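You operate a simulated robot arm through the tools that you are given. There is no shell and no other tool. Be economical: measure what you need, move in short steps, check, and stop when the job is done.

Carry out the task below with a simulated two-armed robot. There is one attempt and no reset: what you move stays moved.

Task
Measure the acidity of the green-band cup and mark the acidity card.
Fine: cup on the sample seat; leave the probe in it. Set down upright: what you pick out. Where these are worked on the way, their far stop is far enough and under half their travel is too little: white probe.

Only the result counts: the job must be done as asked and must still hold three seconds after the hand-in. Knocking over, shifting, dropping, spilling or breaking anything else fails it.

Robot
Two 7-joint arms with fingered hands on one trunk, on a base that drives. Base frame: it is fixed to the floor where the robot stands at the start and does not move with it; the origin is under the middle of the robot, x ahead of it, y to its left, z up. Lengths are in m, angles in rad, forces in N, time in s.
The left shoulder is at the start at [0.02, 0.123, 1.216], the right one opposite. With the tool pointing down near the work surface each hand reaches from about 0.1 to 0.48 m from the robot's upright axis, wherever it stands, measured 20 degrees to its own side. Places, roughly: acidity meter [0.6, -0.6, 1]; blue slider [0.6, -0.6, 1.1]; green slider [0.4, 0.2, 0.7]; orange slider [0.4, -1.1, 0.7]; purple slider [0.4, -0.7, 0.7]; sample seat of the acidity meter [0.6, -0.8, 0.9]; set button [0.4, -0.7, 0.9]; white probe [0.6, -0.6, 1]; yellow slider [0.4, -0.2, 0.7]. Payload 2.4 kg a hand.
The TCP of each hand is the grasp point between the finger pads, 0.017 m short of the fingertips. In the tool frame z runs along the fingers and y along their closing line. Largest opening 0.088 m; the body of the gripper starts 0.047 m behind the TCP. The gripper is a hand of 3 fingers: y runs from the thumb to the fingers, the wrist lies at [0, 0, -0.165] in the tool frame, and closing takes about 1.5 s.
Orientation is that of the tool frame in the base frame, as a unit quaternion [w, x, y, z]. With the fingers straight down and closing along the base's y, the tool's x points along the base's -x, its y along +y and its z along -z.

Tools
- The arms move only by the tool play_rows. It takes "left_plan", "right_plan" or both (then of equal length, played together; a hand with none holds still); each is one flat list of numbers, 6 for each row, row after row: the shift along the base's x, y, z in m, then the turn, a rotation vector about the base's x, y, z in rad. In form: [x, y, z, wx, wy, wz, x, y, z, wx, wy, wz, ...]. A call has 1 to 8 rows; each row is the pose to reach, as a shift and turn from the pose commanded when the call began. "left_hand" and "right_hand" are, for a hand that has rows, the closure in counts, from 0 (fully open) to 255 (shut), set as the call begins (left out, the last holds). Rows are played at 5 a second. More than 0.05 m and 0.15 rad between two rows, or a gripper value outside its range, and nothing of the call is played. Where a pose cannot be reached the arm comes as near as it can. A force on the tool above 90 N (or 10 N above the force at the start of the call, whichever is more), or a blocked arm, ends the call early, and 0.2 s more pass. The fingers move at their own pace (about 0.045 m/s each) and stop on an object; they squeeze with about 25 N. The grip force told is the motor's: it shows also when the fingers shut on nothing. Time passes only in rows, and 0.2 s behind the last, so rows that repeat a pose let the fingers close. The reply holds the time, the measured pose of the TCP, the force on the tool along the base axes, the opening and the grip force, in the units named above and with some noise, with the torque about the TCP (base axes, N m) and any sound that the robot's microphone picked up, and new pictures: "views" is both (left out), scene, wrist or none (wrist: the cameras of the hands that moved).
- Cameras (640 x 400 px; columns grow to the right, rows downward): "scene" is now at [0.0448, -0.0118, 1.6558]; the picture's right is [-0.19, -0.98, 0.00], its down [-0.86, 0.17, -0.49] and it looks along [0.48, -0.09, -0.87] (base axes); focal length 260 px, centre (320, 200). "left" rides on the left gripper at [-0.052, 0.004, -0.066] in its tool frame; the picture's right is [-0.09, -1.00, 0.00], its down [0.78, -0.07, -0.62] and it looks along [0.62, -0.05, 0.78] (tool axes); focal length 243 px, centre (320, 200). "right" rides on the right gripper at [0.052, 0.004, -0.066] in its tool frame; the picture's right is [-0.08, 1.00, 0.00], its down [-0.78, -0.07, -0.62] and it looks along [-0.62, -0.05, 0.78] (tool axes); focal length 243 px, centre (320, 200). There is no depth. A picture from a camera that has moved, and an enlarged one, comes with that camera's place and axes in the base frame and with its lens.
- raise_lower(by): slides the trunk up (or, below 0, down) by that many m; the arms and the scene camera ride with it, the base frame stays. It gives what a move gives, with no picture.
- drive_base(legs): drives the robot by 1 to 6 legs, each [ahead, left, turn to the left] in m, m and rad, along the robot's own axes; the way and the turn of a leg run together, so that a leg with both is an arc; at most 1.5 m and 3.142 rad a leg. The arms and the cameras ride along, it lands a little off, and it stops where it bumps. It gives what a move gives, and a new picture of the scene camera.
- set_fingers(finger1, finger2, thumb_bend, hand): sets how far each is bent, from 0 (flat) to 100 (curled in); at 30 the hand is open as for a grip, at 70 the pads meet at the TCP. One left out holds its place. A second passes; each finger stops where it meets its share of the squeeze, and holds until it gets a number again. A gripper value or a shape takes the hand back. It gives what a move gives, with no picture; readings hold the bend of each and the force on the fingers (four entries, about 0 where the hand has none), thumb and palm.
- hand_shape(shape, hand): the hand has 3 fingers and takes this shape, open, in about a second: jaw (thumb against the fingers, like two jaws); tri (thumb and two fingers); tip (a fingertip pinch); poke (one finger out to press); point (the index stretched); flat (the hand flat); cup (the hand cupped); fist (a fist). The gripper value then closes the fingers along that shape, each until it touches; the sizes above hold for jaw. It gives what a move gives, with no picture.
- pan_tilt(pan, tilt): turns the head with the scene camera to pan (to the left, within 2.094 rad either way) and tilt (down, from -0.506 to 1.204), counted from straight ahead of the robot. It gives what a move gives, and a new picture of the scene camera.
- zoom(camera, box): a new picture of the part [left, top, right, bottom] of that camera's present view, enlarged. No time passes.
- hand_in(): hands the job in; it is judged then, once.

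Go step by step. Nothing tells you exact positions but the pictures and the camera data: compare them with the known pose of the tool, close in by small moves and look again before you grip or let go. The budget is 120 turns and 260 pictures, counting those below and the enlarged ones. Unless the task says otherwise, let go and move clear before handing in, and close with one line.

The tools are called after "Emit:" as a command line: name --argument value ..., lists and objects as JSON in quotes. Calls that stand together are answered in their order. play_rows: Moves the arms, as the interface text tells. Its arguments: {"type":"object","properties":{"left_plan":{"type":"array","items":{"type":"number"}},"left_hand":{"type":"number"},"right_plan":{"type":"array","items":{"type":"number"}},"right_hand":{"type":"number"},"views":{"type":"string","enum":["both","scene","wrist","none"]}},"required":[]} The other tools are called the same way: raise_lower (by) slides the trunk up or down; hand_shape (shape, hand) gives the hand a shape; set_fingers (finger1, finger2, thumb_bend, hand) moves the fingers one by one; drive_base (legs) drives the base; pan_tilt (pan, tilt) turns the head that bears the scene camera; zoom (camera, box) takes an enlarged picture of a part of a camera's view; hand_in () hands the job in.

At the start:

```text
time: 0.0
left_ee_pos: [0.3215, -0.0527, 1.3065]
left_tcp_rot: [0.0, 0.0, 1.0, -0.001]
left_ft_force: [0.5, 0.4, -0.3]
left_torque: [0.02, -0.03, 0.05]
left_finger_gap: 0.0882
left_finger_force: 0.1
left_shape: jaw
left_bend: [30.0, 30.0, 30.0]
left_finger forces: [0.0, 0.0, 0.1, 0.0, 0.0, 0.0]
right_ee_pos: [0.2153, -0.3085, 1.2537]
right_tcp_rot: [0.0, 0.0, 1.0, 0.0]
right_ft_force: [-0.5, -0.2, 0.4]
right_torque: [0.0, -0.02, 0.01]
right_finger_gap: 0.0879
right_finger_force: 0.1
right_shape: jaw
right_bend: [30.0, 30.0, 30.0]
right_finger forces: [0.0, 0.0, 0.0, 0.1, 0.0, 0.0]
trunk travel left (down, up): [-0.43, 0.4]
robot x, y, heading: [0.0006, -0.001, -0.004]
head pan, tilt: [-0.194, 1.059]
```

scene: 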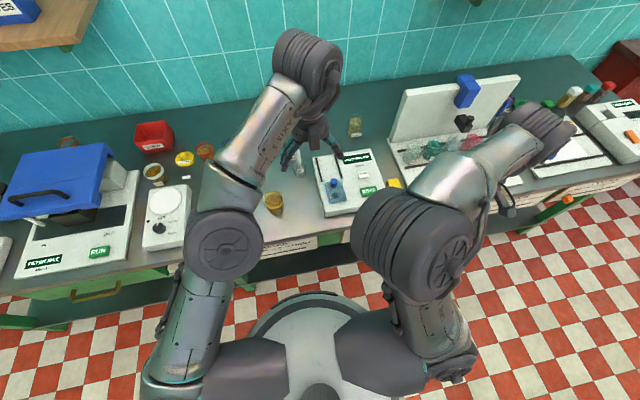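
right: 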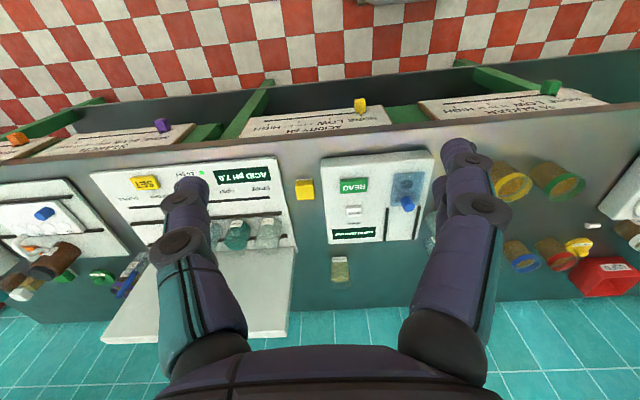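
left: 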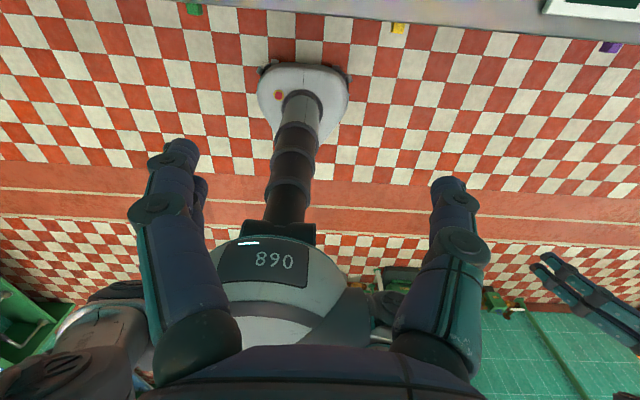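

I see a bench with a meter labelled ACID/pH at the right and cards with coloured sliders on the front. I look closer at the pieces first.

Emit:
pan_tilt --pan -0.8 --tilt 0.8

Emit:
zoom --camera "right" --box '[0, 70, 320, 270]'

Emit:
zoom --camera "right" --box '[320, 70, 640, 270]'

```text
time: 1.0
left_ee_pos: [0.3198, -0.0533, 1.3075]
left_tcp_rot: [0.0, 0.0, 1.0, 0.0]
left_ft_force: [0.4, 0.1, 0.3]
left_torque: [-0.01, 0.01, -0.01]
left_finger_gap: 0.0881
left_finger_force: 0.1
left_shape: jaw
left_bend: [30.0, 30.0, 30.0]
left_finger forces: [0.0, 0.1, 0.0, 0.0, 0.1, 0.1]
right_ee_pos: [0.2159, -0.3077, 1.2544]
right_tcp_rot: [-0.001, 0.001, 1.0, 0.001]
right_ft_force: [0.8, 0.3, -0.1]
right_torque: [0.0, -0.02, 0.0]
right_finger_gap: 0.0879
right_finger_force: 0.2
right_shape: jaw
right_bend: [30.0, 30.0, 30.0]
right_finger forces: [0.0, 0.0, 0.1, 0.1, 0.0, 0.1]
trunk travel left (down, up): [-0.43, 0.4]
robot x, y, heading: [0.0005, -0.0007, -0.003]
head pan, tilt: [-0.799, 0.799]
camera scene: at [0.0366, -0.0569, 1.6749], right [-0.72, -0.7, 0.0], down [-0.5, 0.51, -0.7], along [0.49, -0.5, -0.72], focal length 260 px, centre (320, 200)
```

scene: 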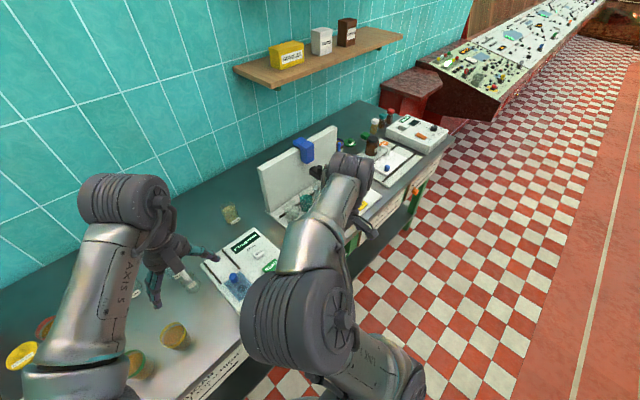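

```text
2.00 times, centred on (160, 170) of right
camera zoom: at [0.1629, -0.3032, 1.3193], right [0.08, 1.0, 0.0], down [0.78, -0.07, 0.62], along [0.62, -0.05, -0.78], focal length 485 px, centre (640, 260)
```

zoom: 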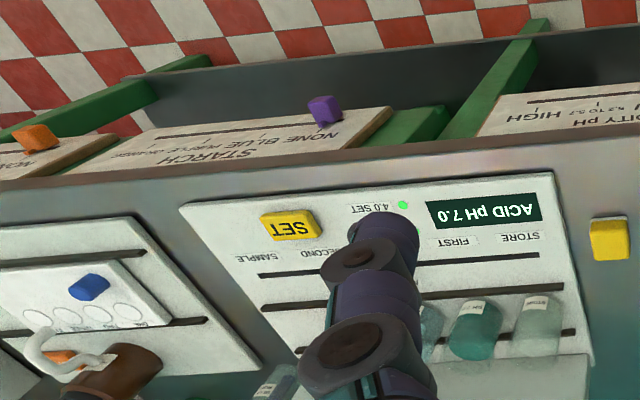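

```text
2.00 times, centred on (480, 170) of right
camera zoom: at [0.1629, -0.3032, 1.3193], right [0.08, 1.0, 0.0], down [0.78, -0.07, 0.62], along [0.62, -0.05, -0.78], focal length 485 px, centre (0, 260)
```

zoom: 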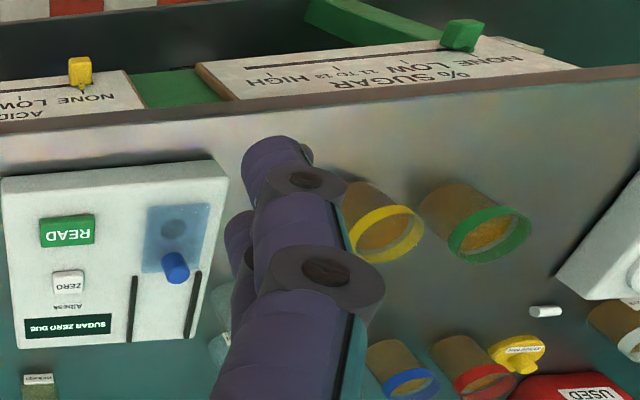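

The scene needs a closer look at the pH meter and the cups; I zoom on both.

Emit:
zoom --camera "scene" --box '[220, 100, 460, 250]'

Emit:
pan_tilt --pan 0.3 --tilt 0.9

```text
2.67 times, centred on (340, 175) of scene
camera zoom: at [0.0366, -0.0569, 1.6749], right [-0.72, -0.7, 0.0], down [-0.5, 0.51, -0.7], along [0.49, -0.5, -0.72], focal length 693 px, centre (267, 267)
```

zoom: 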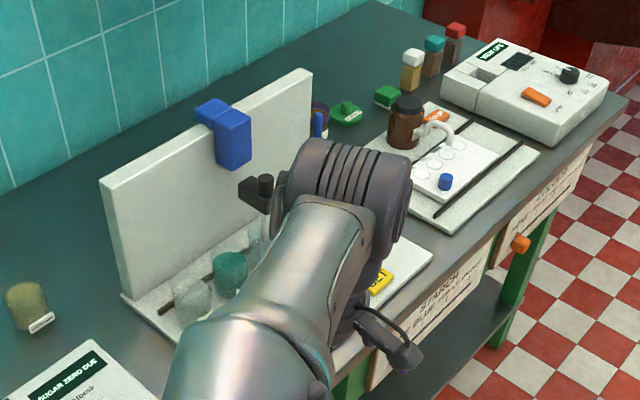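

```text
time: 2.3
left_ee_pos: [0.3216, -0.0533, 1.307]
left_tcp_rot: [0.0, 0.0, 1.0, 0.0]
left_ft_force: [-0.2, 0.1, 0.7]
left_torque: [0.0, 0.03, -0.01]
left_finger_gap: 0.088
left_finger_force: 0.2
left_shape: jaw
left_bend: [30.0, 30.0, 30.0]
left_finger forces: [0.0, 0.0, 0.0, 0.1, 0.1, 0.0]
right_ee_pos: [0.2152, -0.3087, 1.2538]
right_tcp_rot: [-0.001, -0.001, 1.0, 0.0]
right_ft_force: [0.5, -0.2, 0.2]
right_torque: [0.01, -0.03, 0.0]
right_finger_gap: 0.0877
right_finger_force: 0.0
right_shape: jaw
right_bend: [30.0, 30.0, 30.0]
right_finger forces: [0.1, 0.0, 0.1, 0.0, 0.0, 0.0]
trunk travel left (down, up): [-0.43, 0.4]
robot x, y, heading: [0.0022, 0.0002, 0.0]
head pan, tilt: [0.3, 0.901]
camera scene: at [0.0524, 0.0231, 1.6671], right [0.29, -0.96, 0.0], down [-0.75, -0.23, -0.62], along [0.59, 0.18, -0.78], focal length 260 px, centre (320, 200)
```

scene: 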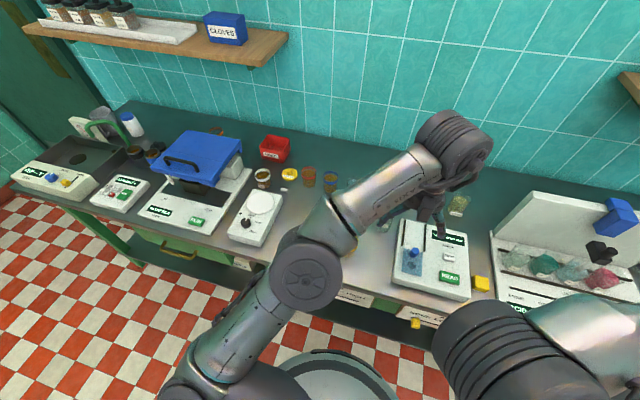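

The meter stands at the right with its probe carriage; I swing the left arm aside and drive over for a clear view.

Emit:
play_rows --left_plan '[-0.03, 0.04, 0, 0, 0, 0, -0.06, 0.08, 0, 0, 0, 0, -0.09, 0.12, 0, 0, 0, 0, -0.1, 0.16, 0, 0, 0, 0, -0.1, 0.2, 0, 0, 0, 0, -0.1, 0.24, 0, 0, 0, 0]' --views "none"

Emit:
drive_base --legs '[[0, -0.6, 0]]'

Emit:
pan_tilt --pan -0.05 --tilt 0.95

```text
time: 3.7
left_ee_pos: [0.2196, 0.1891, 1.3078]
left_tcp_rot: [0.001, 0.0, 1.0, 0.0]
left_ft_force: [0.7, 0.1, 0.2]
left_torque: [-0.01, 0.01, 0.02]
left_finger_gap: 0.0879
left_finger_force: 0.1
left_shape: jaw
left_bend: [30.0, 30.0, 30.0]
left_finger forces: [0.0, 0.0, 0.1, 0.1, 0.1, 0.0]
right_ee_pos: [0.2162, -0.3072, 1.2546]
right_tcp_rot: [0.0, 0.0, 1.0, -0.001]
right_ft_force: [-0.2, -0.1, 0.6]
right_torque: [0.01, 0.01, -0.01]
right_finger_gap: 0.088
right_finger_force: 0.0
right_shape: jaw
right_bend: [30.0, 30.0, 30.0]
right_finger forces: [0.0, 0.0, 0.0, 0.1, 0.0, 0.0]
trunk travel left (down, up): [-0.43, 0.4]
robot x, y, heading: [-0.0022, -0.0014, -0.003]
head pan, tilt: [0.3, 0.901]
```

```text
time: 7.1
left_ee_pos: [0.2205, -0.4133, 1.3078]
left_tcp_rot: [0.0, -0.001, 1.0, 0.0]
left_ft_force: [0.3, -0.3, -0.1]
left_torque: [-0.01, 0.02, -0.02]
left_finger_gap: 0.0879
left_finger_force: 0.1
left_shape: jaw
left_bend: [30.0, 30.0, 30.0]
left_finger forces: [0.0, 0.1, 0.1, 0.1, 0.0, 0.1]
right_ee_pos: [0.2163, -0.9094, 1.2536]
right_tcp_rot: [-0.001, -0.001, 1.0, 0.0]
right_ft_force: [-0.3, -0.3, -0.4]
right_torque: [-0.02, 0.01, 0.03]
right_finger_gap: 0.0877
right_finger_force: 0.0
right_shape: jaw
right_bend: [30.0, 30.0, 30.0]
right_finger forces: [0.0, 0.0, 0.0, 0.1, 0.0, 0.0]
trunk travel left (down, up): [-0.43, 0.4]
robot x, y, heading: [-0.0011, -0.5998, 0.0]
head pan, tilt: [0.3, 0.901]
camera scene: at [0.0527, -0.5788, 1.6671], right [0.3, -0.95, 0.0], down [-0.75, -0.23, -0.62], along [0.59, 0.18, -0.78], focal length 260 px, centre (320, 200)
```

scene: 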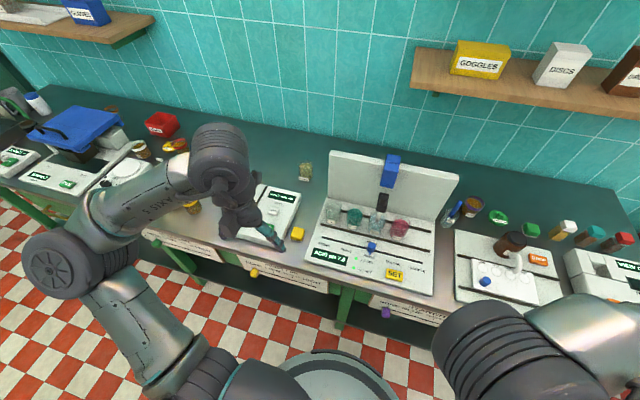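

```text
time: 8.0
left_ee_pos: [0.2209, -0.4131, 1.3076]
left_tcp_rot: [-0.001, -0.001, 1.0, 0.0]
left_ft_force: [-0.1, -0.4, 0.2]
left_torque: [-0.01, 0.01, 0.0]
left_finger_gap: 0.0879
left_finger_force: 0.1
left_shape: jaw
left_bend: [30.0, 30.0, 30.0]
left_finger forces: [0.0, 0.0, 0.1, 0.0, 0.0, 0.0]
right_ee_pos: [0.2165, -0.908, 1.2529]
right_tcp_rot: [-0.001, -0.002, 1.0, 0.001]
right_ft_force: [0.4, -0.1, 0.9]
right_torque: [-0.02, 0.0, -0.01]
right_finger_gap: 0.0879
right_finger_force: 0.0
right_shape: jaw
right_bend: [30.0, 30.0, 30.0]
right_finger forces: [0.0, 0.0, 0.0, 0.1, 0.0, 0.0]
trunk travel left (down, up): [-0.43, 0.4]
robot x, y, heading: [0.0042, -0.6035, 0.001]
head pan, tilt: [-0.051, 0.949]
camera scene: at [0.0533, -0.604, 1.6635], right [-0.05, -1.0, 0.0], down [-0.81, 0.04, -0.58], along [0.58, -0.03, -0.81], focal length 260 px, centre (320, 200)
```

scene: 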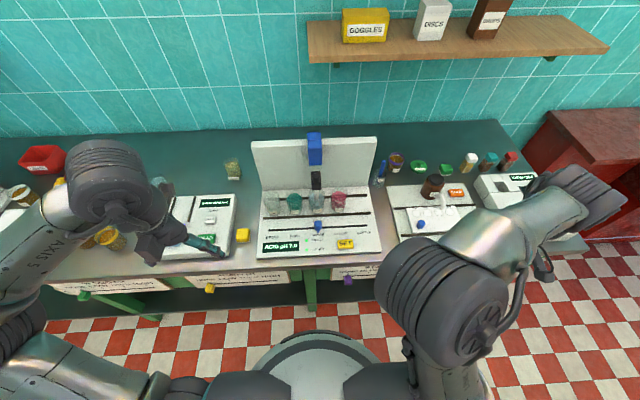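

Emit:
zoom --camera "scene" --box '[236, 125, 396, 225]'

Emit:
zoom --camera "scene" --box '[236, 180, 396, 280]'

Emit:
zoom --camera "scene" --box '[150, 220, 390, 320]'

```text
4.00 times, centred on (316, 175) of scene
camera zoom: at [0.0533, -0.604, 1.6635], right [-0.05, -1.0, 0.0], down [-0.81, 0.04, -0.58], along [0.58, -0.03, -0.81], focal length 1039 px, centre (336, 300)
```

zoom: 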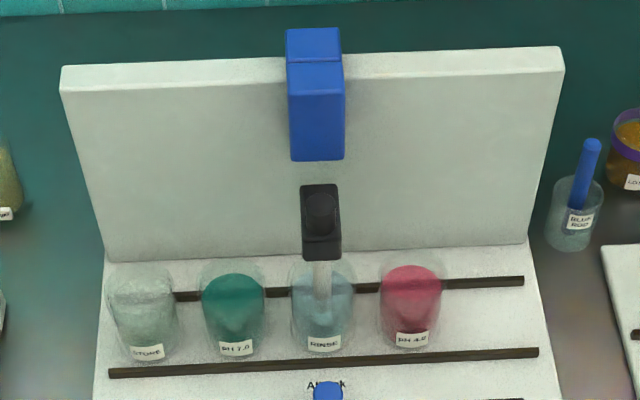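

```text
4.00 times, centred on (316, 230) of scene
camera zoom: at [0.0533, -0.604, 1.6635], right [-0.05, -1.0, 0.0], down [-0.81, 0.04, -0.58], along [0.58, -0.03, -0.81], focal length 1039 px, centre (336, 80)
```

zoom: 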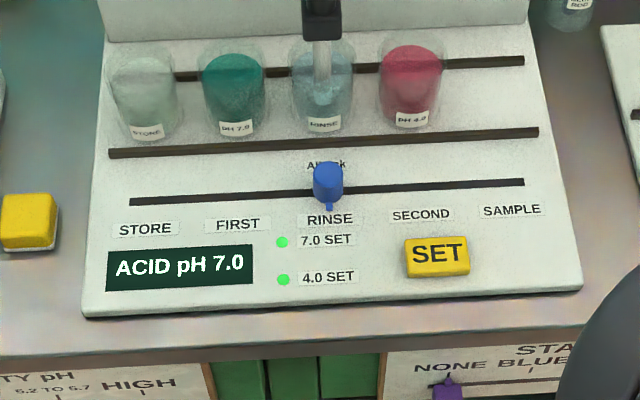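

```text
2.67 times, centred on (270, 270) of scene
camera zoom: at [0.0533, -0.604, 1.6635], right [-0.05, -1.0, 0.0], down [-0.81, 0.04, -0.58], along [0.58, -0.03, -0.81], focal length 693 px, centre (453, 13)
```

zoom: 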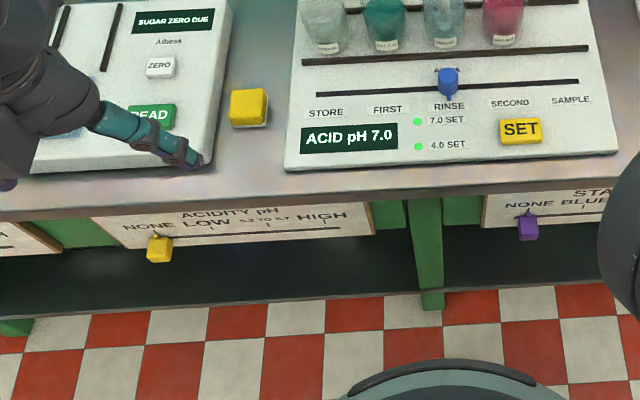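

Both set lamps are lit, so the meter is calibrated, and the probe is in RINSE. The green-band cup is back left near (0.48, 0.16), so I drive there for the right hand and look.

Emit:
drive_base --legs '[[0, 0.87, 0]]'

Emit:
drive_base --legs '[[0.05, 0, 0]]'

Emit:
pan_tilt --pan -0.2 --tilt 0.95

Emit:
zoom --camera "right" --box '[0, 0, 640, 400]'

```text
time: 12.6
left_ee_pos: [0.2201, 0.4612, 1.3085]
left_tcp_rot: [0.0, -0.002, 1.0, -0.001]
left_ft_force: [0.0, -0.6, -0.6]
left_torque: [-0.03, -0.01, 0.03]
left_finger_gap: 0.0877
left_finger_force: 0.0
left_shape: jaw
left_bend: [30.0, 30.0, 30.0]
left_finger forces: [0.0, 0.0, 0.0, 0.0, 0.1, 0.0]
right_ee_pos: [0.2148, -0.0326, 1.2545]
right_tcp_rot: [-0.001, -0.002, 1.0, 0.001]
right_ft_force: [-0.2, -0.2, 0.4]
right_torque: [0.03, 0.0, 0.01]
right_finger_gap: 0.0877
right_finger_force: 0.1
right_shape: jaw
right_bend: [30.0, 30.0, 30.0]
right_finger forces: [0.1, 0.0, 0.0, 0.0, 0.1, 0.1]
trunk travel left (down, up): [-0.43, 0.4]
robot x, y, heading: [-0.0003, 0.2731, 0.005]
head pan, tilt: [-0.051, 0.949]
camera scene: at [0.0512, 0.2719, 1.6634], right [-0.05, -1.0, 0.0], down [-0.81, 0.04, -0.58], along [0.58, -0.03, -0.81], focal length 260 px, centre (320, 200)
```

scene: 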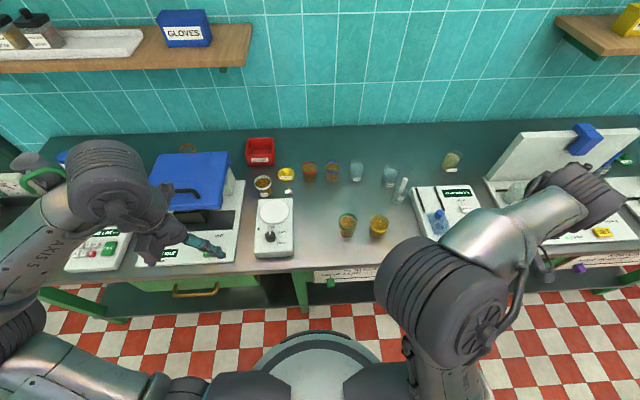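

```text
time: 13.5
left_ee_pos: [0.2707, 0.4625, 1.3075]
left_tcp_rot: [-0.002, -0.002, 1.0, 0.0]
left_ft_force: [-0.2, -0.5, -0.6]
left_torque: [-0.01, 0.02, 0.01]
left_finger_gap: 0.088
left_finger_force: 0.0
left_shape: jaw
left_bend: [30.0, 30.0, 30.0]
left_finger forces: [0.0, 0.1, 0.0, 0.0, 0.0, 0.0]
right_ee_pos: [0.2684, -0.0329, 1.2528]
right_tcp_rot: [-0.001, -0.002, 1.0, -0.001]
right_ft_force: [-0.6, 0.9, -0.4]
right_torque: [0.0, 0.01, 0.0]
right_finger_gap: 0.0878
right_finger_force: 0.0
right_shape: jaw
right_bend: [30.0, 30.0, 30.0]
right_finger forces: [0.1, 0.0, 0.1, 0.0, 0.0, 0.0]
trunk travel left (down, up): [-0.43, 0.4]
robot x, y, heading: [0.0512, 0.2741, 0.006]
head pan, tilt: [-0.051, 0.949]
camera scene: at [0.1045, 0.2716, 1.6633], right [-0.05, -1.0, 0.0], down [-0.81, 0.04, -0.58], along [0.58, -0.03, -0.81], focal length 260 px, centre (320, 200)
```

scene: 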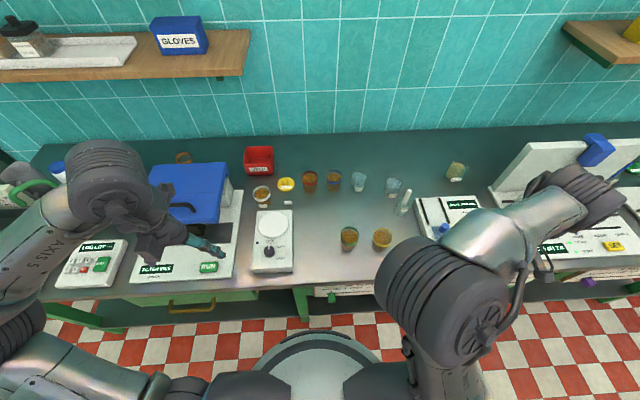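

```text
time: 14.2
left_ee_pos: [0.2693, 0.4628, 1.3086]
left_tcp_rot: [0.0, -0.001, 1.0, 0.0]
left_ft_force: [0.4, -0.5, -0.3]
left_torque: [0.02, 0.0, -0.02]
left_finger_gap: 0.0879
left_finger_force: 0.1
left_shape: jaw
left_bend: [30.0, 30.0, 30.0]
left_finger forces: [0.0, 0.0, 0.0, 0.1, 0.0, 0.0]
right_ee_pos: [0.2651, -0.0346, 1.2541]
right_tcp_rot: [0.0, -0.002, 1.0, 0.0]
right_ft_force: [0.8, -0.4, -0.6]
right_torque: [-0.02, 0.01, 0.03]
right_finger_gap: 0.0878
right_finger_force: 0.0
right_shape: jaw
right_bend: [30.0, 30.0, 30.0]
right_finger forces: [0.0, 0.1, 0.0, 0.0, 0.1, 0.1]
trunk travel left (down, up): [-0.43, 0.4]
robot x, y, heading: [0.0481, 0.2721, 0.007]
head pan, tilt: [-0.201, 0.949]
camera scene: at [0.0997, 0.2608, 1.6635], right [-0.2, -0.98, 0.0], down [-0.8, 0.16, -0.58], along [0.57, -0.11, -0.81], focal length 260 px, centre (320, 200)
```

scene: 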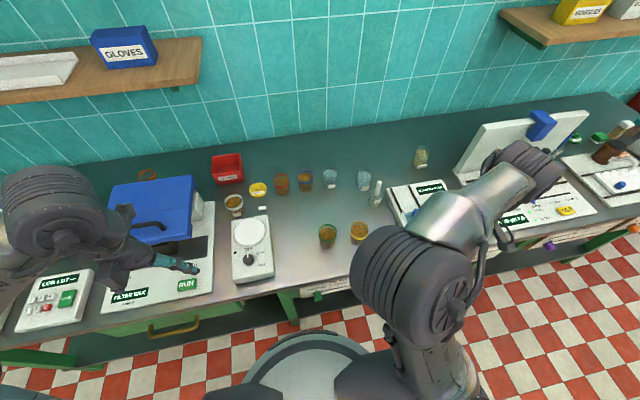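

```text
1.00 times, centred on (320, 200) of right (not enlarged: the box is as wide or as high as the picture)
camera zoom: at [0.2121, -0.0286, 1.3195], right [0.08, 1.0, 0.0], down [0.78, -0.06, 0.62], along [0.62, -0.05, -0.78], focal length 243 px, centre (320, 200)
```

zoom: 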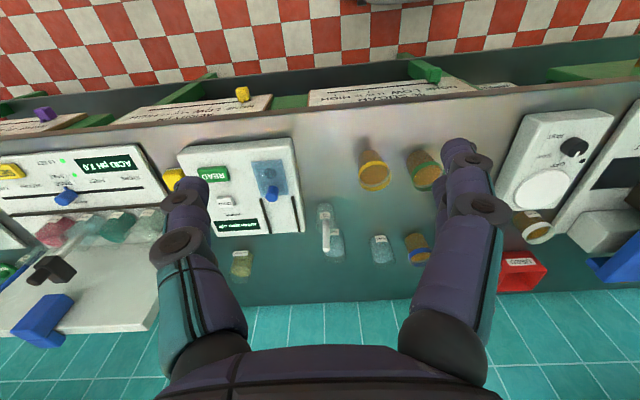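

Emit:
zoom --camera "scene" --box '[290, 190, 410, 265]'

Emit:
zoom --camera "right" --box '[300, 130, 460, 230]'

Emit:
zoom --camera "right" --box '[80, 60, 320, 210]'

```text
5.33 times, centred on (350, 228) of scene
camera zoom: at [0.0997, 0.2608, 1.6635], right [-0.2, -0.98, 0.0], down [-0.8, 0.16, -0.58], along [0.57, -0.11, -0.81], focal length 1386 px, centre (160, 53)
```

zoom: 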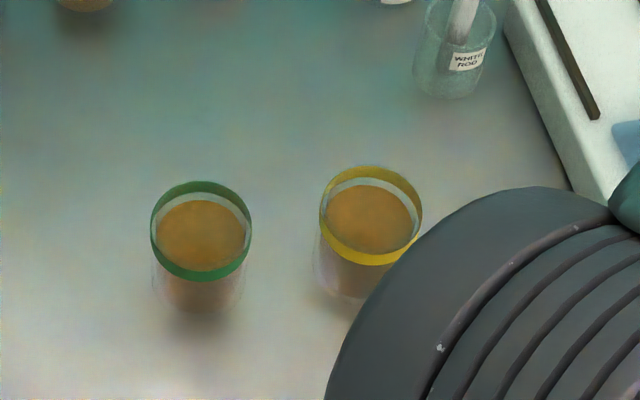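

```text
4.00 times, centred on (380, 180) of right
camera zoom: at [0.2121, -0.0286, 1.3195], right [0.08, 1.0, 0.0], down [0.78, -0.06, 0.62], along [0.62, -0.05, -0.78], focal length 970 px, centre (80, 280)
```

zoom: 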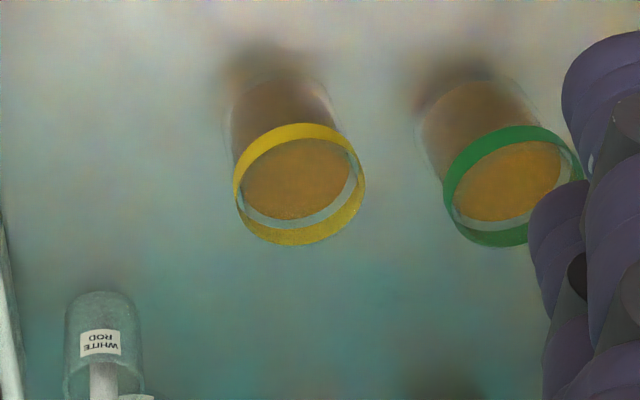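

```text
2.67 times, centred on (200, 135) of right
camera zoom: at [0.2121, -0.0286, 1.3195], right [0.08, 1.0, 0.0], down [0.78, -0.06, 0.62], along [0.62, -0.05, -0.78], focal length 647 px, centre (640, 373)
```

zoom: 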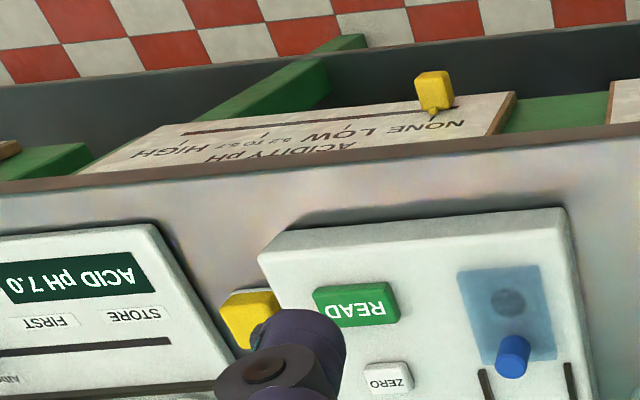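

The green-band rim is about (0.487, 0.161, 0.92), diameter 6 cm, base near 0.85. I bring the right hand above it, turning so it closes along x.

Emit:
play_rows --right_plan '[0.028, 0.024, 0, 0, 0, -0.145, 0.056, 0.049, 0, 0, 0, -0.29, 0.083, 0.073, 0, 0, 0, -0.435, 0.111, 0.098, 0, 0, 0, -0.58, 0.139, 0.122, 0, 0, 0, -0.725, 0.167, 0.147, 0, 0, 0, -0.87, 0.194, 0.171, 0, 0, 0, -1.015, 0.222, 0.195, 0, 0, 0, -1.16]' --views "none"

Emit:
play_rows --right_plan '[0, 0, -0.04, 0, 0, -0.14, 0, 0, -0.08, 0, 0, -0.28, 0, 0, -0.12, 0, 0, -0.41, 0, 0, -0.16, 0, 0, -0.41, 0, 0, -0.2, 0, 0, -0.41]' --views "both"

```text
time: 16.0
left_ee_pos: [0.2688, 0.4615, 1.3093]
left_tcp_rot: [0.0, -0.002, 1.0, 0.0]
left_ft_force: [0.9, -0.1, 0.9]
left_torque: [-0.01, 0.02, 0.03]
left_finger_gap: 0.0877
left_finger_force: 0.1
left_shape: jaw
left_bend: [30.0, 30.0, 30.0]
left_finger forces: [0.0, 0.0, 0.0, 0.0, 0.0, 0.1]
right_ee_pos: [0.4816, 0.1568, 1.249]
right_tcp_rot: [-0.001, 0.548, 0.837, -0.001]
right_ft_force: [0.1, -0.6, 0.2]
right_torque: [0.02, -0.03, 0.0]
right_finger_gap: 0.0879
right_finger_force: 0.1
right_shape: jaw
right_bend: [30.0, 30.0, 30.0]
right_finger forces: [0.1, 0.0, 0.0, 0.0, 0.0, 0.0]
right hand out of reach, approached as far as the arm can: row 8
trunk travel left (down, up): [-0.43, 0.4]
robot x, y, heading: [0.0503, 0.2699, -0.0]
head pan, tilt: [-0.201, 0.949]
```

```text
time: 17.2
left_ee_pos: [0.2694, 0.4613, 1.3075]
left_tcp_rot: [-0.001, -0.002, 1.0, 0.0]
left_ft_force: [0.4, -0.3, -0.3]
left_torque: [-0.02, 0.0, 0.02]
left_finger_gap: 0.088
left_finger_force: 0.0
left_shape: jaw
left_bend: [30.0, 30.0, 30.0]
left_finger forces: [0.0, 0.0, 0.1, 0.1, 0.1, 0.0]
right_ee_pos: [0.4815, 0.1571, 1.051]
right_tcp_rot: [0.0, 0.705, 0.709, -0.001]
right_ft_force: [0.2, 0.4, 0.9]
right_torque: [-0.03, 0.02, -0.01]
right_finger_gap: 0.088
right_finger_force: 0.0
right_shape: jaw
right_bend: [30.0, 30.0, 30.0]
right_finger forces: [0.0, 0.0, 0.1, 0.0, 0.0, 0.0]
trunk travel left (down, up): [-0.43, 0.4]
robot x, y, heading: [0.0501, 0.2733, 0.003]
head pan, tilt: [-0.201, 0.949]
camera scene: at [0.1007, 0.2607, 1.6634], right [-0.2, -0.98, 0.0], down [-0.8, 0.16, -0.58], along [0.57, -0.11, -0.81], focal length 260 px, centre (320, 200)
camera right: at [0.4855, 0.2085, 1.1164], right [1.0, -0.08, 0.0], down [-0.06, -0.78, 0.62], along [-0.05, -0.62, -0.78], focal length 243 px, centre (320, 200)
```

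scene: 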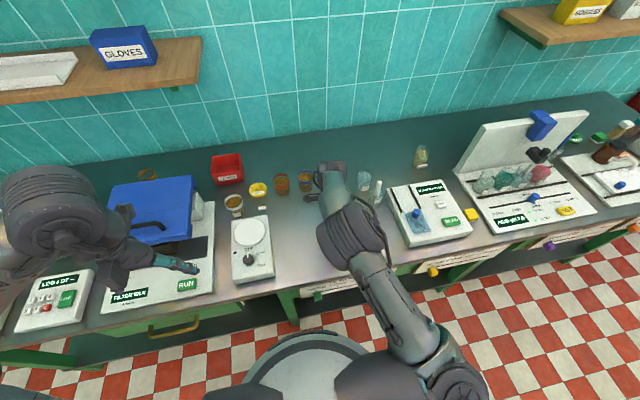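
right: 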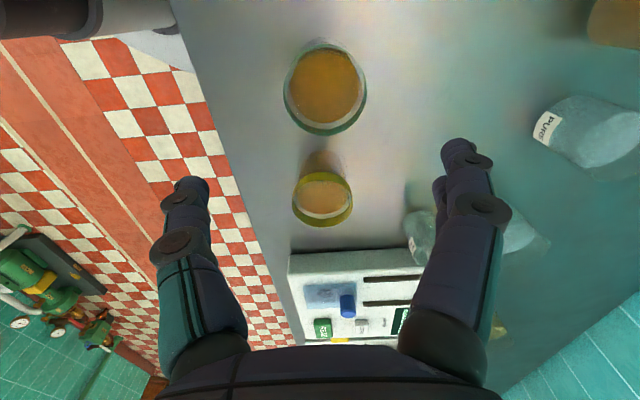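

The cup sits right under the hand (about 0.485, 0.160). I descend in steps to z 0.885.

Emit:
play_rows --right_plan '[0.003, 0.003, -0.04, 0, 0, 0, 0.003, 0.003, -0.08, 0, 0, 0, 0.003, 0.003, -0.11, 0, 0, 0]' --views "wrist"

```text
time: 18.0
left_ee_pos: [0.2687, 0.4623, 1.3079]
left_tcp_rot: [0.0, -0.002, 1.0, 0.0]
left_ft_force: [-0.8, 0.4, -0.6]
left_torque: [0.02, -0.02, 0.0]
left_finger_gap: 0.0879
left_finger_force: 0.1
left_shape: jaw
left_bend: [30.0, 30.0, 30.0]
left_finger forces: [0.0, 0.0, 0.0, 0.0, 0.0, 0.0]
right_ee_pos: [0.4849, 0.1592, 0.9426]
right_tcp_rot: [0.0, 0.706, 0.708, -0.001]
right_ft_force: [0.4, 0.8, 0.3]
right_torque: [-0.02, 0.0, -0.01]
right_finger_gap: 0.0878
right_finger_force: 0.2
right_shape: jaw
right_bend: [30.0, 30.0, 30.0]
right_finger forces: [0.0, 0.0, 0.2, 0.0, 0.0, 0.0]
trunk travel left (down, up): [-0.43, 0.4]
robot x, y, heading: [0.049, 0.2739, 0.006]
head pan, tilt: [-0.201, 0.949]
camera right: at [0.488, 0.2124, 1.0074], right [1.0, -0.08, 0.0], down [-0.06, -0.78, 0.62], along [-0.05, -0.62, -0.78], focal length 243 px, centre (320, 200)
```

right: 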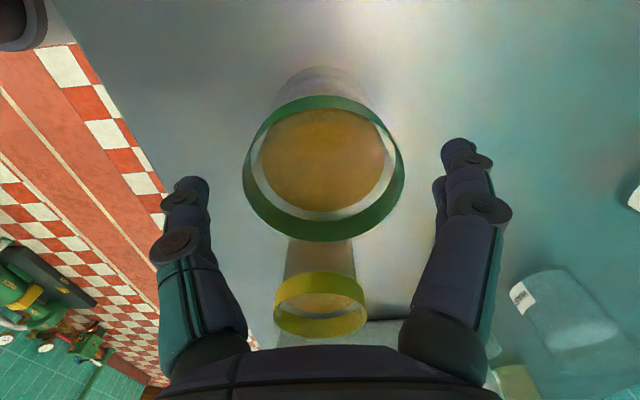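

Aligned; descend and close.

Emit:
play_rows --right_plan '[0, 0.001, -0.03, 0, 0, 0, 0, 0.001, -0.057, 0, 0, 0]' --views "wrist"

Emit:
play_rows --right_plan '[0, 0, 0, 0, 0, 0, 0, 0, 0, 0, 0, 0, 0, 0, 0, 0, 0, 0, 0, 0, 0, 0, 0, 0, 0, 0, 0, 0, 0, 0, 0, 0, 0, 0, 0, 0]' --right_hand 255 --views "wrist"

```text
time: 18.6
left_ee_pos: [0.2642, 0.4623, 1.3101]
left_tcp_rot: [0.002, 0.0, 1.0, -0.001]
left_ft_force: [-0.1, -0.6, 0.0]
left_torque: [0.02, 0.0, -0.01]
left_finger_gap: 0.0879
left_finger_force: 0.0
left_shape: jaw
left_bend: [30.0, 30.0, 30.0]
left_finger forces: [0.0, 0.0, 0.0, 0.0, 0.0, 0.1]
right_ee_pos: [0.4903, 0.1617, 0.8996]
right_tcp_rot: [0.012, 0.703, 0.712, 0.008]
right_ft_force: [-14.7, 0.5, 51.0]
right_torque: [0.02, 0.32, 0.05]
right_finger_gap: 0.087
right_finger_force: 0.0
right_shape: jaw
right_bend: [30.0, 30.0, 30.0]
right_finger forces: [10.0, 6.7, 0.0, 0.0, 43.5, 0.1]
trunk travel left (down, up): [-0.43, 0.4]
robot x, y, heading: [0.0462, 0.2748, 0.0]
head pan, tilt: [-0.201, 0.949]
stopped in row 2 (right hand): the force on the tool passed its limit at 100 N (the readings are from after the stop); the commanded pose is now the measured one
camera right: at [0.4907, 0.2138, 0.9657], right [1.0, -0.07, 0.03], down [-0.07, -0.78, 0.62], along [-0.02, -0.62, -0.78], focal length 243 px, centre (320, 200)
```

right: 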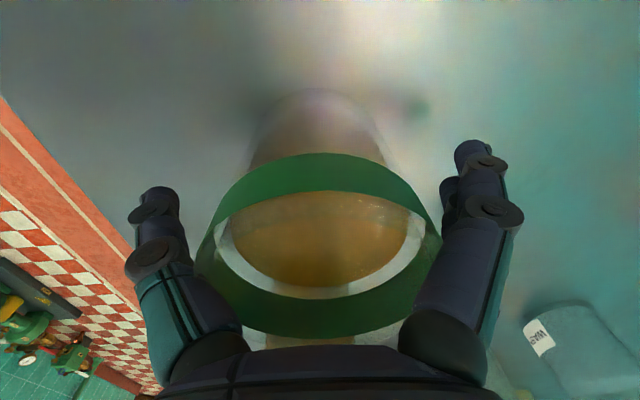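

```text
time: 20.0
left_ee_pos: [0.264, 0.4644, 1.3098]
left_tcp_rot: [0.002, -0.002, 1.0, 0.0]
left_ft_force: [-0.1, 0.6, -0.7]
left_torque: [-0.01, 0.0, 0.0]
left_finger_gap: 0.0877
left_finger_force: 0.1
left_shape: jaw
left_bend: [30.0, 30.0, 30.0]
left_finger forces: [0.0, 0.0, 0.0, 0.0, 0.0, 0.0]
right_ee_pos: [0.49, 0.1616, 0.9007]
right_tcp_rot: [0.014, 0.704, 0.71, 0.009]
right_ft_force: [-0.6, -2.2, 64.5]
right_torque: [-0.02, 0.75, 0.4]
right_finger_gap: 0.0495
right_finger_force: 24.3
right_shape: jaw
right_bend: [75.0, 74.0, 74.0]
right_finger forces: [29.1, 27.8, 0.0, 0.0, 67.4, 0.0]
trunk travel left (down, up): [-0.43, 0.4]
robot x, y, heading: [0.0495, 0.2705, 0.002]
head pan, tilt: [-0.201, 0.949]
camera right: at [0.4907, 0.214, 0.9658], right [1.0, -0.07, 0.03], down [-0.08, -0.78, 0.62], along [-0.02, -0.62, -0.78], focal length 243 px, centre (320, 200)
```

right: 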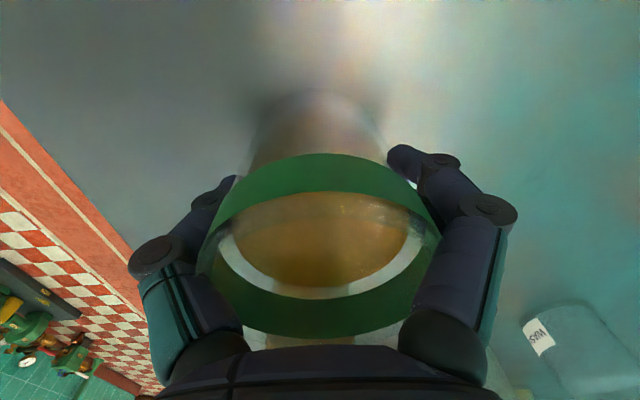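

The fingertips met the table slightly, and the cup is now gripped (gap 0.05). I lift it gently and look.

Emit:
play_rows --right_plan '[0, 0, 0.006, 0, 0, 0, 0, 0, 0.012, 0, 0, 0, 0, 0, 0.025, 0, 0, 0]' --views "both"

```text
time: 20.8
left_ee_pos: [0.2698, 0.4622, 1.3067]
left_tcp_rot: [0.0, -0.002, 1.0, 0.0]
left_ft_force: [-1.2, 0.2, 0.1]
left_torque: [0.0, 0.04, 0.03]
left_finger_gap: 0.088
left_finger_force: 0.1
left_shape: jaw
left_bend: [30.0, 30.0, 30.0]
left_finger forces: [0.0, 0.1, 0.1, 0.0, 0.0, 0.0]
right_ee_pos: [0.4902, 0.1602, 0.9199]
right_tcp_rot: [0.008, 0.704, 0.71, 0.004]
right_ft_force: [0.0, 0.0, -2.1]
right_torque: [-0.05, 0.04, 0.0]
right_finger_gap: 0.0483
right_finger_force: 24.8
right_shape: jaw
right_bend: [74.0, 73.0, 71.0]
right_finger forces: [18.4, 18.6, 0.0, 0.0, 36.0, 0.1]
trunk travel left (down, up): [-0.43, 0.4]
robot x, y, heading: [0.0474, 0.2708, 0.007]
head pan, tilt: [-0.201, 0.949]
camera scene: at [0.1004, 0.2608, 1.6632], right [-0.2, -0.98, 0.0], down [-0.8, 0.16, -0.58], along [0.57, -0.11, -0.81], focal length 260 px, centre (320, 200)
camera right: at [0.4919, 0.213, 0.9851], right [1.0, -0.08, 0.02], down [-0.07, -0.78, 0.62], along [-0.03, -0.62, -0.78], focal length 243 px, centre (320, 200)
```

scene: 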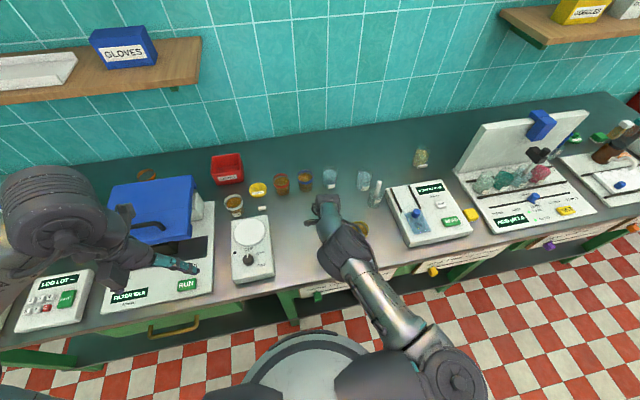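
right: 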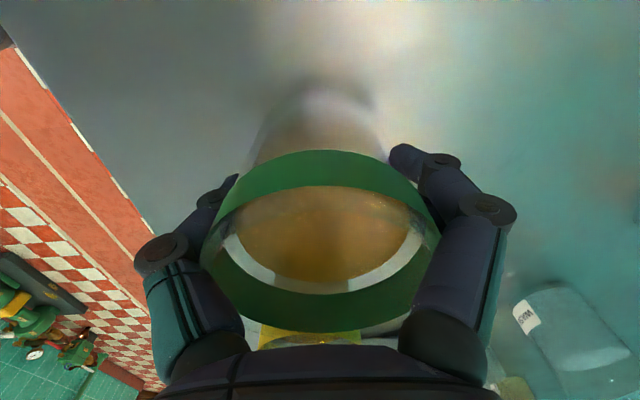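

The cup is held. I lift it well clear, draw it back, and then drive to the meter.

Emit:
play_rows --right_plan '[0, 0, 0.03, 0, 0, 0, 0, 0, 0.06, 0, 0, 0, -0.015, 0, 0.09, 0, 0, 0, -0.03, 0, 0.12, 0, 0, 0, -0.045, 0, 0.15, 0, 0, 0, -0.06, 0, 0.18, 0, 0, 0, -0.07, 0, 0.2, 0, 0, 0, -0.07, 0, 0.21, 0, 0, 0]' --views "none"

Emit:
drive_base --legs '[[0, -0.91, 0]]'

Emit:
pan_tilt --pan 0.05 --tilt 0.95

```text
time: 22.6
left_ee_pos: [0.2694, 0.4619, 1.308]
left_tcp_rot: [0.0, -0.001, 1.0, 0.0]
left_ft_force: [-0.6, 0.6, -0.4]
left_torque: [-0.01, 0.03, 0.0]
left_finger_gap: 0.0879
left_finger_force: 0.1
left_shape: jaw
left_bend: [30.0, 30.0, 30.0]
left_finger forces: [0.0, 0.1, 0.1, 0.0, 0.1, 0.1]
right_ee_pos: [0.4204, 0.1609, 1.1304]
right_tcp_rot: [0.01, 0.703, 0.711, 0.006]
right_ft_force: [0.6, -0.7, -2.1]
right_torque: [0.0, -0.01, 0.02]
right_finger_gap: 0.0479
right_finger_force: 25.3
right_shape: jaw
right_bend: [73.0, 73.0, 71.0]
right_finger forces: [16.9, 17.3, 0.0, 0.1, 32.2, 0.1]
trunk travel left (down, up): [-0.43, 0.4]
robot x, y, heading: [0.0477, 0.2722, 0.003]
head pan, tilt: [-0.201, 0.949]
```

```text
time: 27.4
left_ee_pos: [0.2716, -0.4523, 1.3084]
left_tcp_rot: [-0.001, -0.001, 1.0, 0.001]
left_ft_force: [0.2, 0.0, -1.1]
left_torque: [-0.01, -0.01, 0.01]
left_finger_gap: 0.0881
left_finger_force: 0.1
left_shape: jaw
left_bend: [30.0, 30.0, 30.0]
left_finger forces: [0.0, 0.0, 0.0, 0.0, 0.1, 0.0]
right_ee_pos: [0.4241, -0.7549, 1.1307]
right_tcp_rot: [0.009, 0.703, 0.711, 0.005]
right_ft_force: [-0.7, 1.5, -1.0]
right_torque: [0.02, 0.0, -0.02]
right_finger_gap: 0.0484
right_finger_force: 24.9
right_shape: jaw
right_bend: [73.0, 73.0, 71.0]
right_finger forces: [17.0, 17.3, 0.0, 0.0, 32.1, 0.0]
trunk travel left (down, up): [-0.43, 0.4]
robot x, y, heading: [0.0516, -0.64, 0.004]
head pan, tilt: [-0.201, 0.949]
camera scene: at [0.1033, -0.6538, 1.6634], right [-0.2, -0.98, 0.0], down [-0.8, 0.16, -0.58], along [0.57, -0.11, -0.81], focal length 260 px, centre (320, 200)
```

scene: 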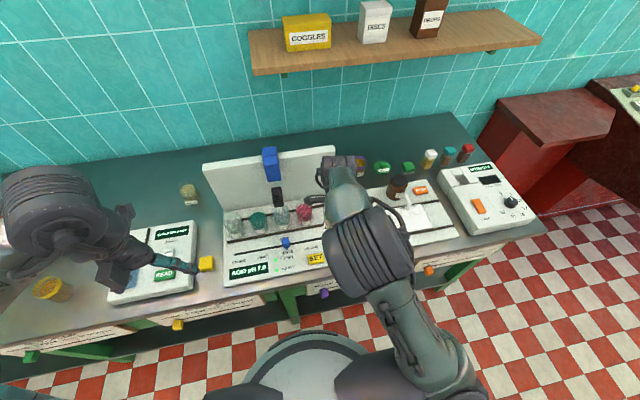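

```text
time: 28.2
left_ee_pos: [0.2715, -0.4513, 1.308]
left_tcp_rot: [0.0, -0.001, 1.0, 0.001]
left_ft_force: [-0.5, 0.2, -0.8]
left_torque: [-0.02, 0.02, 0.01]
left_finger_gap: 0.0879
left_finger_force: 0.1
left_shape: jaw
left_bend: [30.0, 30.0, 30.0]
left_finger forces: [0.0, 0.0, 0.1, 0.1, 0.0, 0.0]
right_ee_pos: [0.423, -0.7543, 1.1303]
right_tcp_rot: [0.009, 0.703, 0.711, 0.005]
right_ft_force: [0.0, -0.7, -1.4]
right_torque: [0.01, -0.01, 0.03]
right_finger_gap: 0.0482
right_finger_force: 25.0
right_shape: jaw
right_bend: [73.0, 73.0, 71.0]
right_finger forces: [16.9, 17.3, 0.0, 0.1, 32.2, 0.1]
trunk travel left (down, up): [-0.43, 0.4]
robot x, y, heading: [0.0504, -0.6403, 0.002]
head pan, tilt: [0.051, 0.949]
camera scene: at [0.1046, -0.6352, 1.6634], right [0.05, -1.0, 0.0], down [-0.81, -0.04, -0.58], along [0.58, 0.03, -0.81], focal length 260 px, centre (320, 200)
```

scene: 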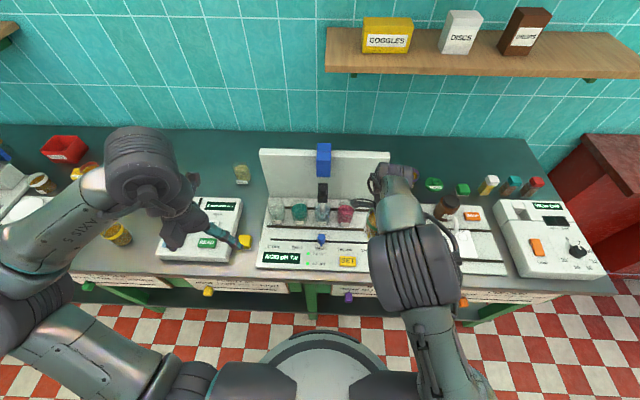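

From two views I place the sample seat near (0.58, -0.776), one pitch (0.078) right of the pH 4.0 beaker. I drive forward a little to reach it.

Emit:
drive_base --legs '[[0.08, 0, 0]]'

```text
time: 29.3
left_ee_pos: [0.3536, -0.4517, 1.3094]
left_tcp_rot: [0.0, -0.002, 1.0, 0.001]
left_ft_force: [0.7, -0.4, 0.3]
left_torque: [0.01, 0.02, 0.01]
left_finger_gap: 0.0879
left_finger_force: 0.0
left_shape: jaw
left_bend: [30.0, 30.0, 30.0]
left_finger forces: [0.0, 0.1, 0.0, 0.0, 0.1, 0.1]
right_ee_pos: [0.505, -0.7533, 1.1307]
right_tcp_rot: [0.009, 0.703, 0.711, 0.005]
right_ft_force: [0.4, -0.7, -2.0]
right_torque: [0.01, -0.02, 0.0]
right_finger_gap: 0.0483
right_finger_force: 25.3
right_shape: jaw
right_bend: [73.0, 73.0, 71.0]
right_finger forces: [17.0, 17.4, 0.0, 0.0, 32.2, 0.0]
trunk travel left (down, up): [-0.43, 0.4]
robot x, y, heading: [0.133, -0.6368, 0.001]
head pan, tilt: [0.051, 0.949]
camera scene: at [0.1862, -0.6349, 1.6634], right [0.05, -1.0, 0.0], down [-0.81, -0.04, -0.58], along [0.58, 0.03, -0.81], focal length 260 px, centre (320, 200)
```

scene: 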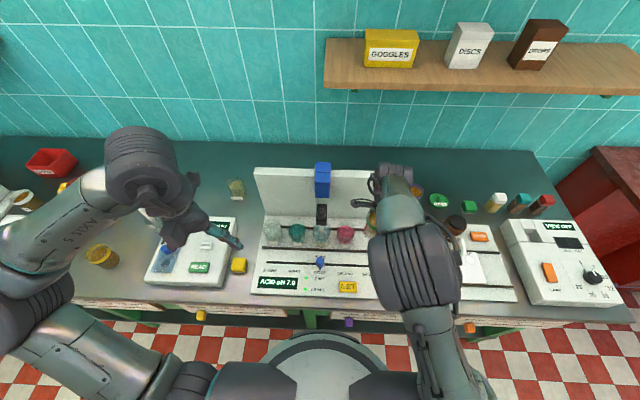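

Emit:
play_rows --right_plan '[0.02, -0.01, 0, 0, 0, 0, 0.045, -0.022, 0, 0, 0, 0, 0.075, -0.022, -0.02, 0, 0, 0, 0.075, -0.022, -0.05, 0, 0, 0, 0.075, -0.022, -0.08, 0, 0, 0]' --views "both"

```text
time: 30.5
left_ee_pos: [0.3519, -0.4515, 1.308]
left_tcp_rot: [-0.001, -0.002, 1.0, 0.0]
left_ft_force: [-0.2, -1.5, 0.2]
left_torque: [0.02, 0.01, 0.01]
left_finger_gap: 0.0879
left_finger_force: 0.0
left_shape: jaw
left_bend: [30.0, 30.0, 30.0]
left_finger forces: [0.0, 0.0, 0.0, 0.0, 0.0, 0.1]
right_ee_pos: [0.5785, -0.7745, 1.0505]
right_tcp_rot: [0.008, 0.703, 0.711, 0.005]
right_ft_force: [-0.6, 0.2, -1.9]
right_torque: [0.0, 0.02, 0.0]
right_finger_gap: 0.0482
right_finger_force: 25.3
right_shape: jaw
right_bend: [73.0, 73.0, 71.0]
right_finger forces: [16.6, 17.1, 0.0, 0.1, 31.1, 0.0]
trunk travel left (down, up): [-0.43, 0.4]
robot x, y, heading: [0.1316, -0.6385, 0.0]
head pan, tilt: [0.051, 0.949]
camera scene: at [0.1851, -0.635, 1.6634], right [0.05, -1.0, 0.0], down [-0.81, -0.04, -0.58], along [0.58, 0.03, -0.81], focal length 260 px, centre (320, 200)
camera right: at [0.5812, -0.7229, 1.1163], right [1.0, -0.07, 0.02], down [-0.07, -0.78, 0.62], along [-0.03, -0.62, -0.78], focal length 243 px, centre (320, 200)
```

scene: 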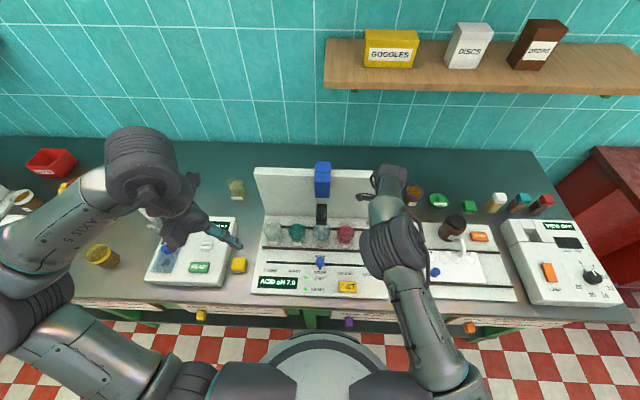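
right: 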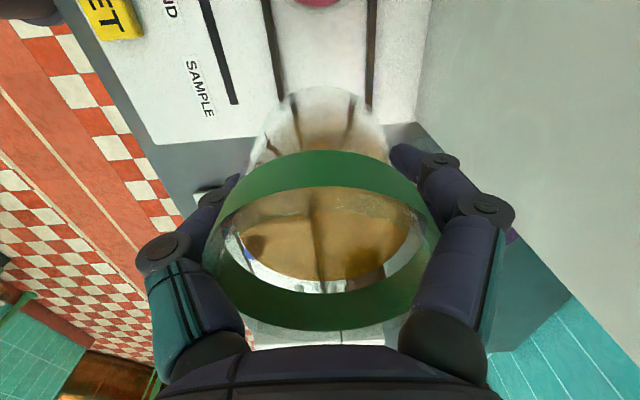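

The cup is above the seat, between the two slots. I centre it slightly and lower it in small steps.

Emit:
play_rows --right_plan '[0.004, -0.001, -0.03, 0, 0, 0, 0.004, -0.001, -0.06, 0, 0, 0, 0.004, -0.001, -0.09, 0, 0, 0, 0.004, -0.001, -0.11, 0, 0, 0]' --views "wrist"

```text
time: 31.5
left_ee_pos: [0.3519, -0.4529, 1.3082]
left_tcp_rot: [0.0, -0.002, 1.0, 0.0]
left_ft_force: [0.0, -0.4, 0.6]
left_torque: [0.02, 0.02, -0.03]
left_finger_gap: 0.0877
left_finger_force: 0.0
left_shape: jaw
left_bend: [30.0, 30.0, 30.0]
left_finger forces: [0.0, 0.0, 0.0, 0.0, 0.0, 0.1]
right_ee_pos: [0.5822, -0.7759, 0.941]
right_tcp_rot: [0.008, 0.703, 0.711, 0.005]
right_ft_force: [-0.1, 0.6, -3.0]
right_torque: [-0.01, 0.01, 0.05]
right_finger_gap: 0.0483
right_finger_force: 24.8
right_shape: jaw
right_bend: [73.0, 73.0, 71.0]
right_finger forces: [16.1, 16.8, 0.1, 0.0, 30.1, 0.0]
trunk travel left (down, up): [-0.43, 0.4]
robot x, y, heading: [0.1333, -0.6413, 0.005]
head pan, tilt: [0.051, 0.949]
camera right: at [0.5849, -0.7234, 1.0066], right [1.0, -0.07, 0.02], down [-0.07, -0.78, 0.62], along [-0.03, -0.62, -0.78], focal length 243 px, centre (320, 200)
```

right: 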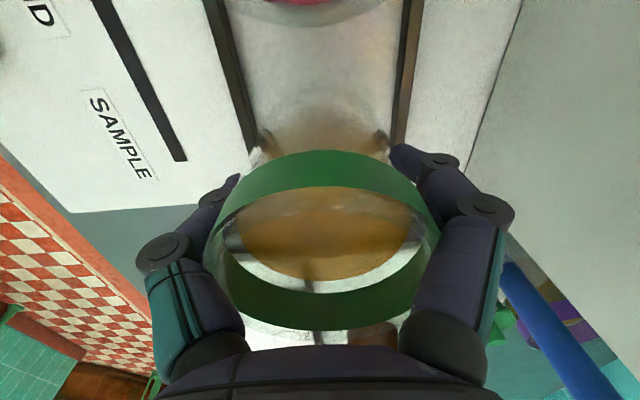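

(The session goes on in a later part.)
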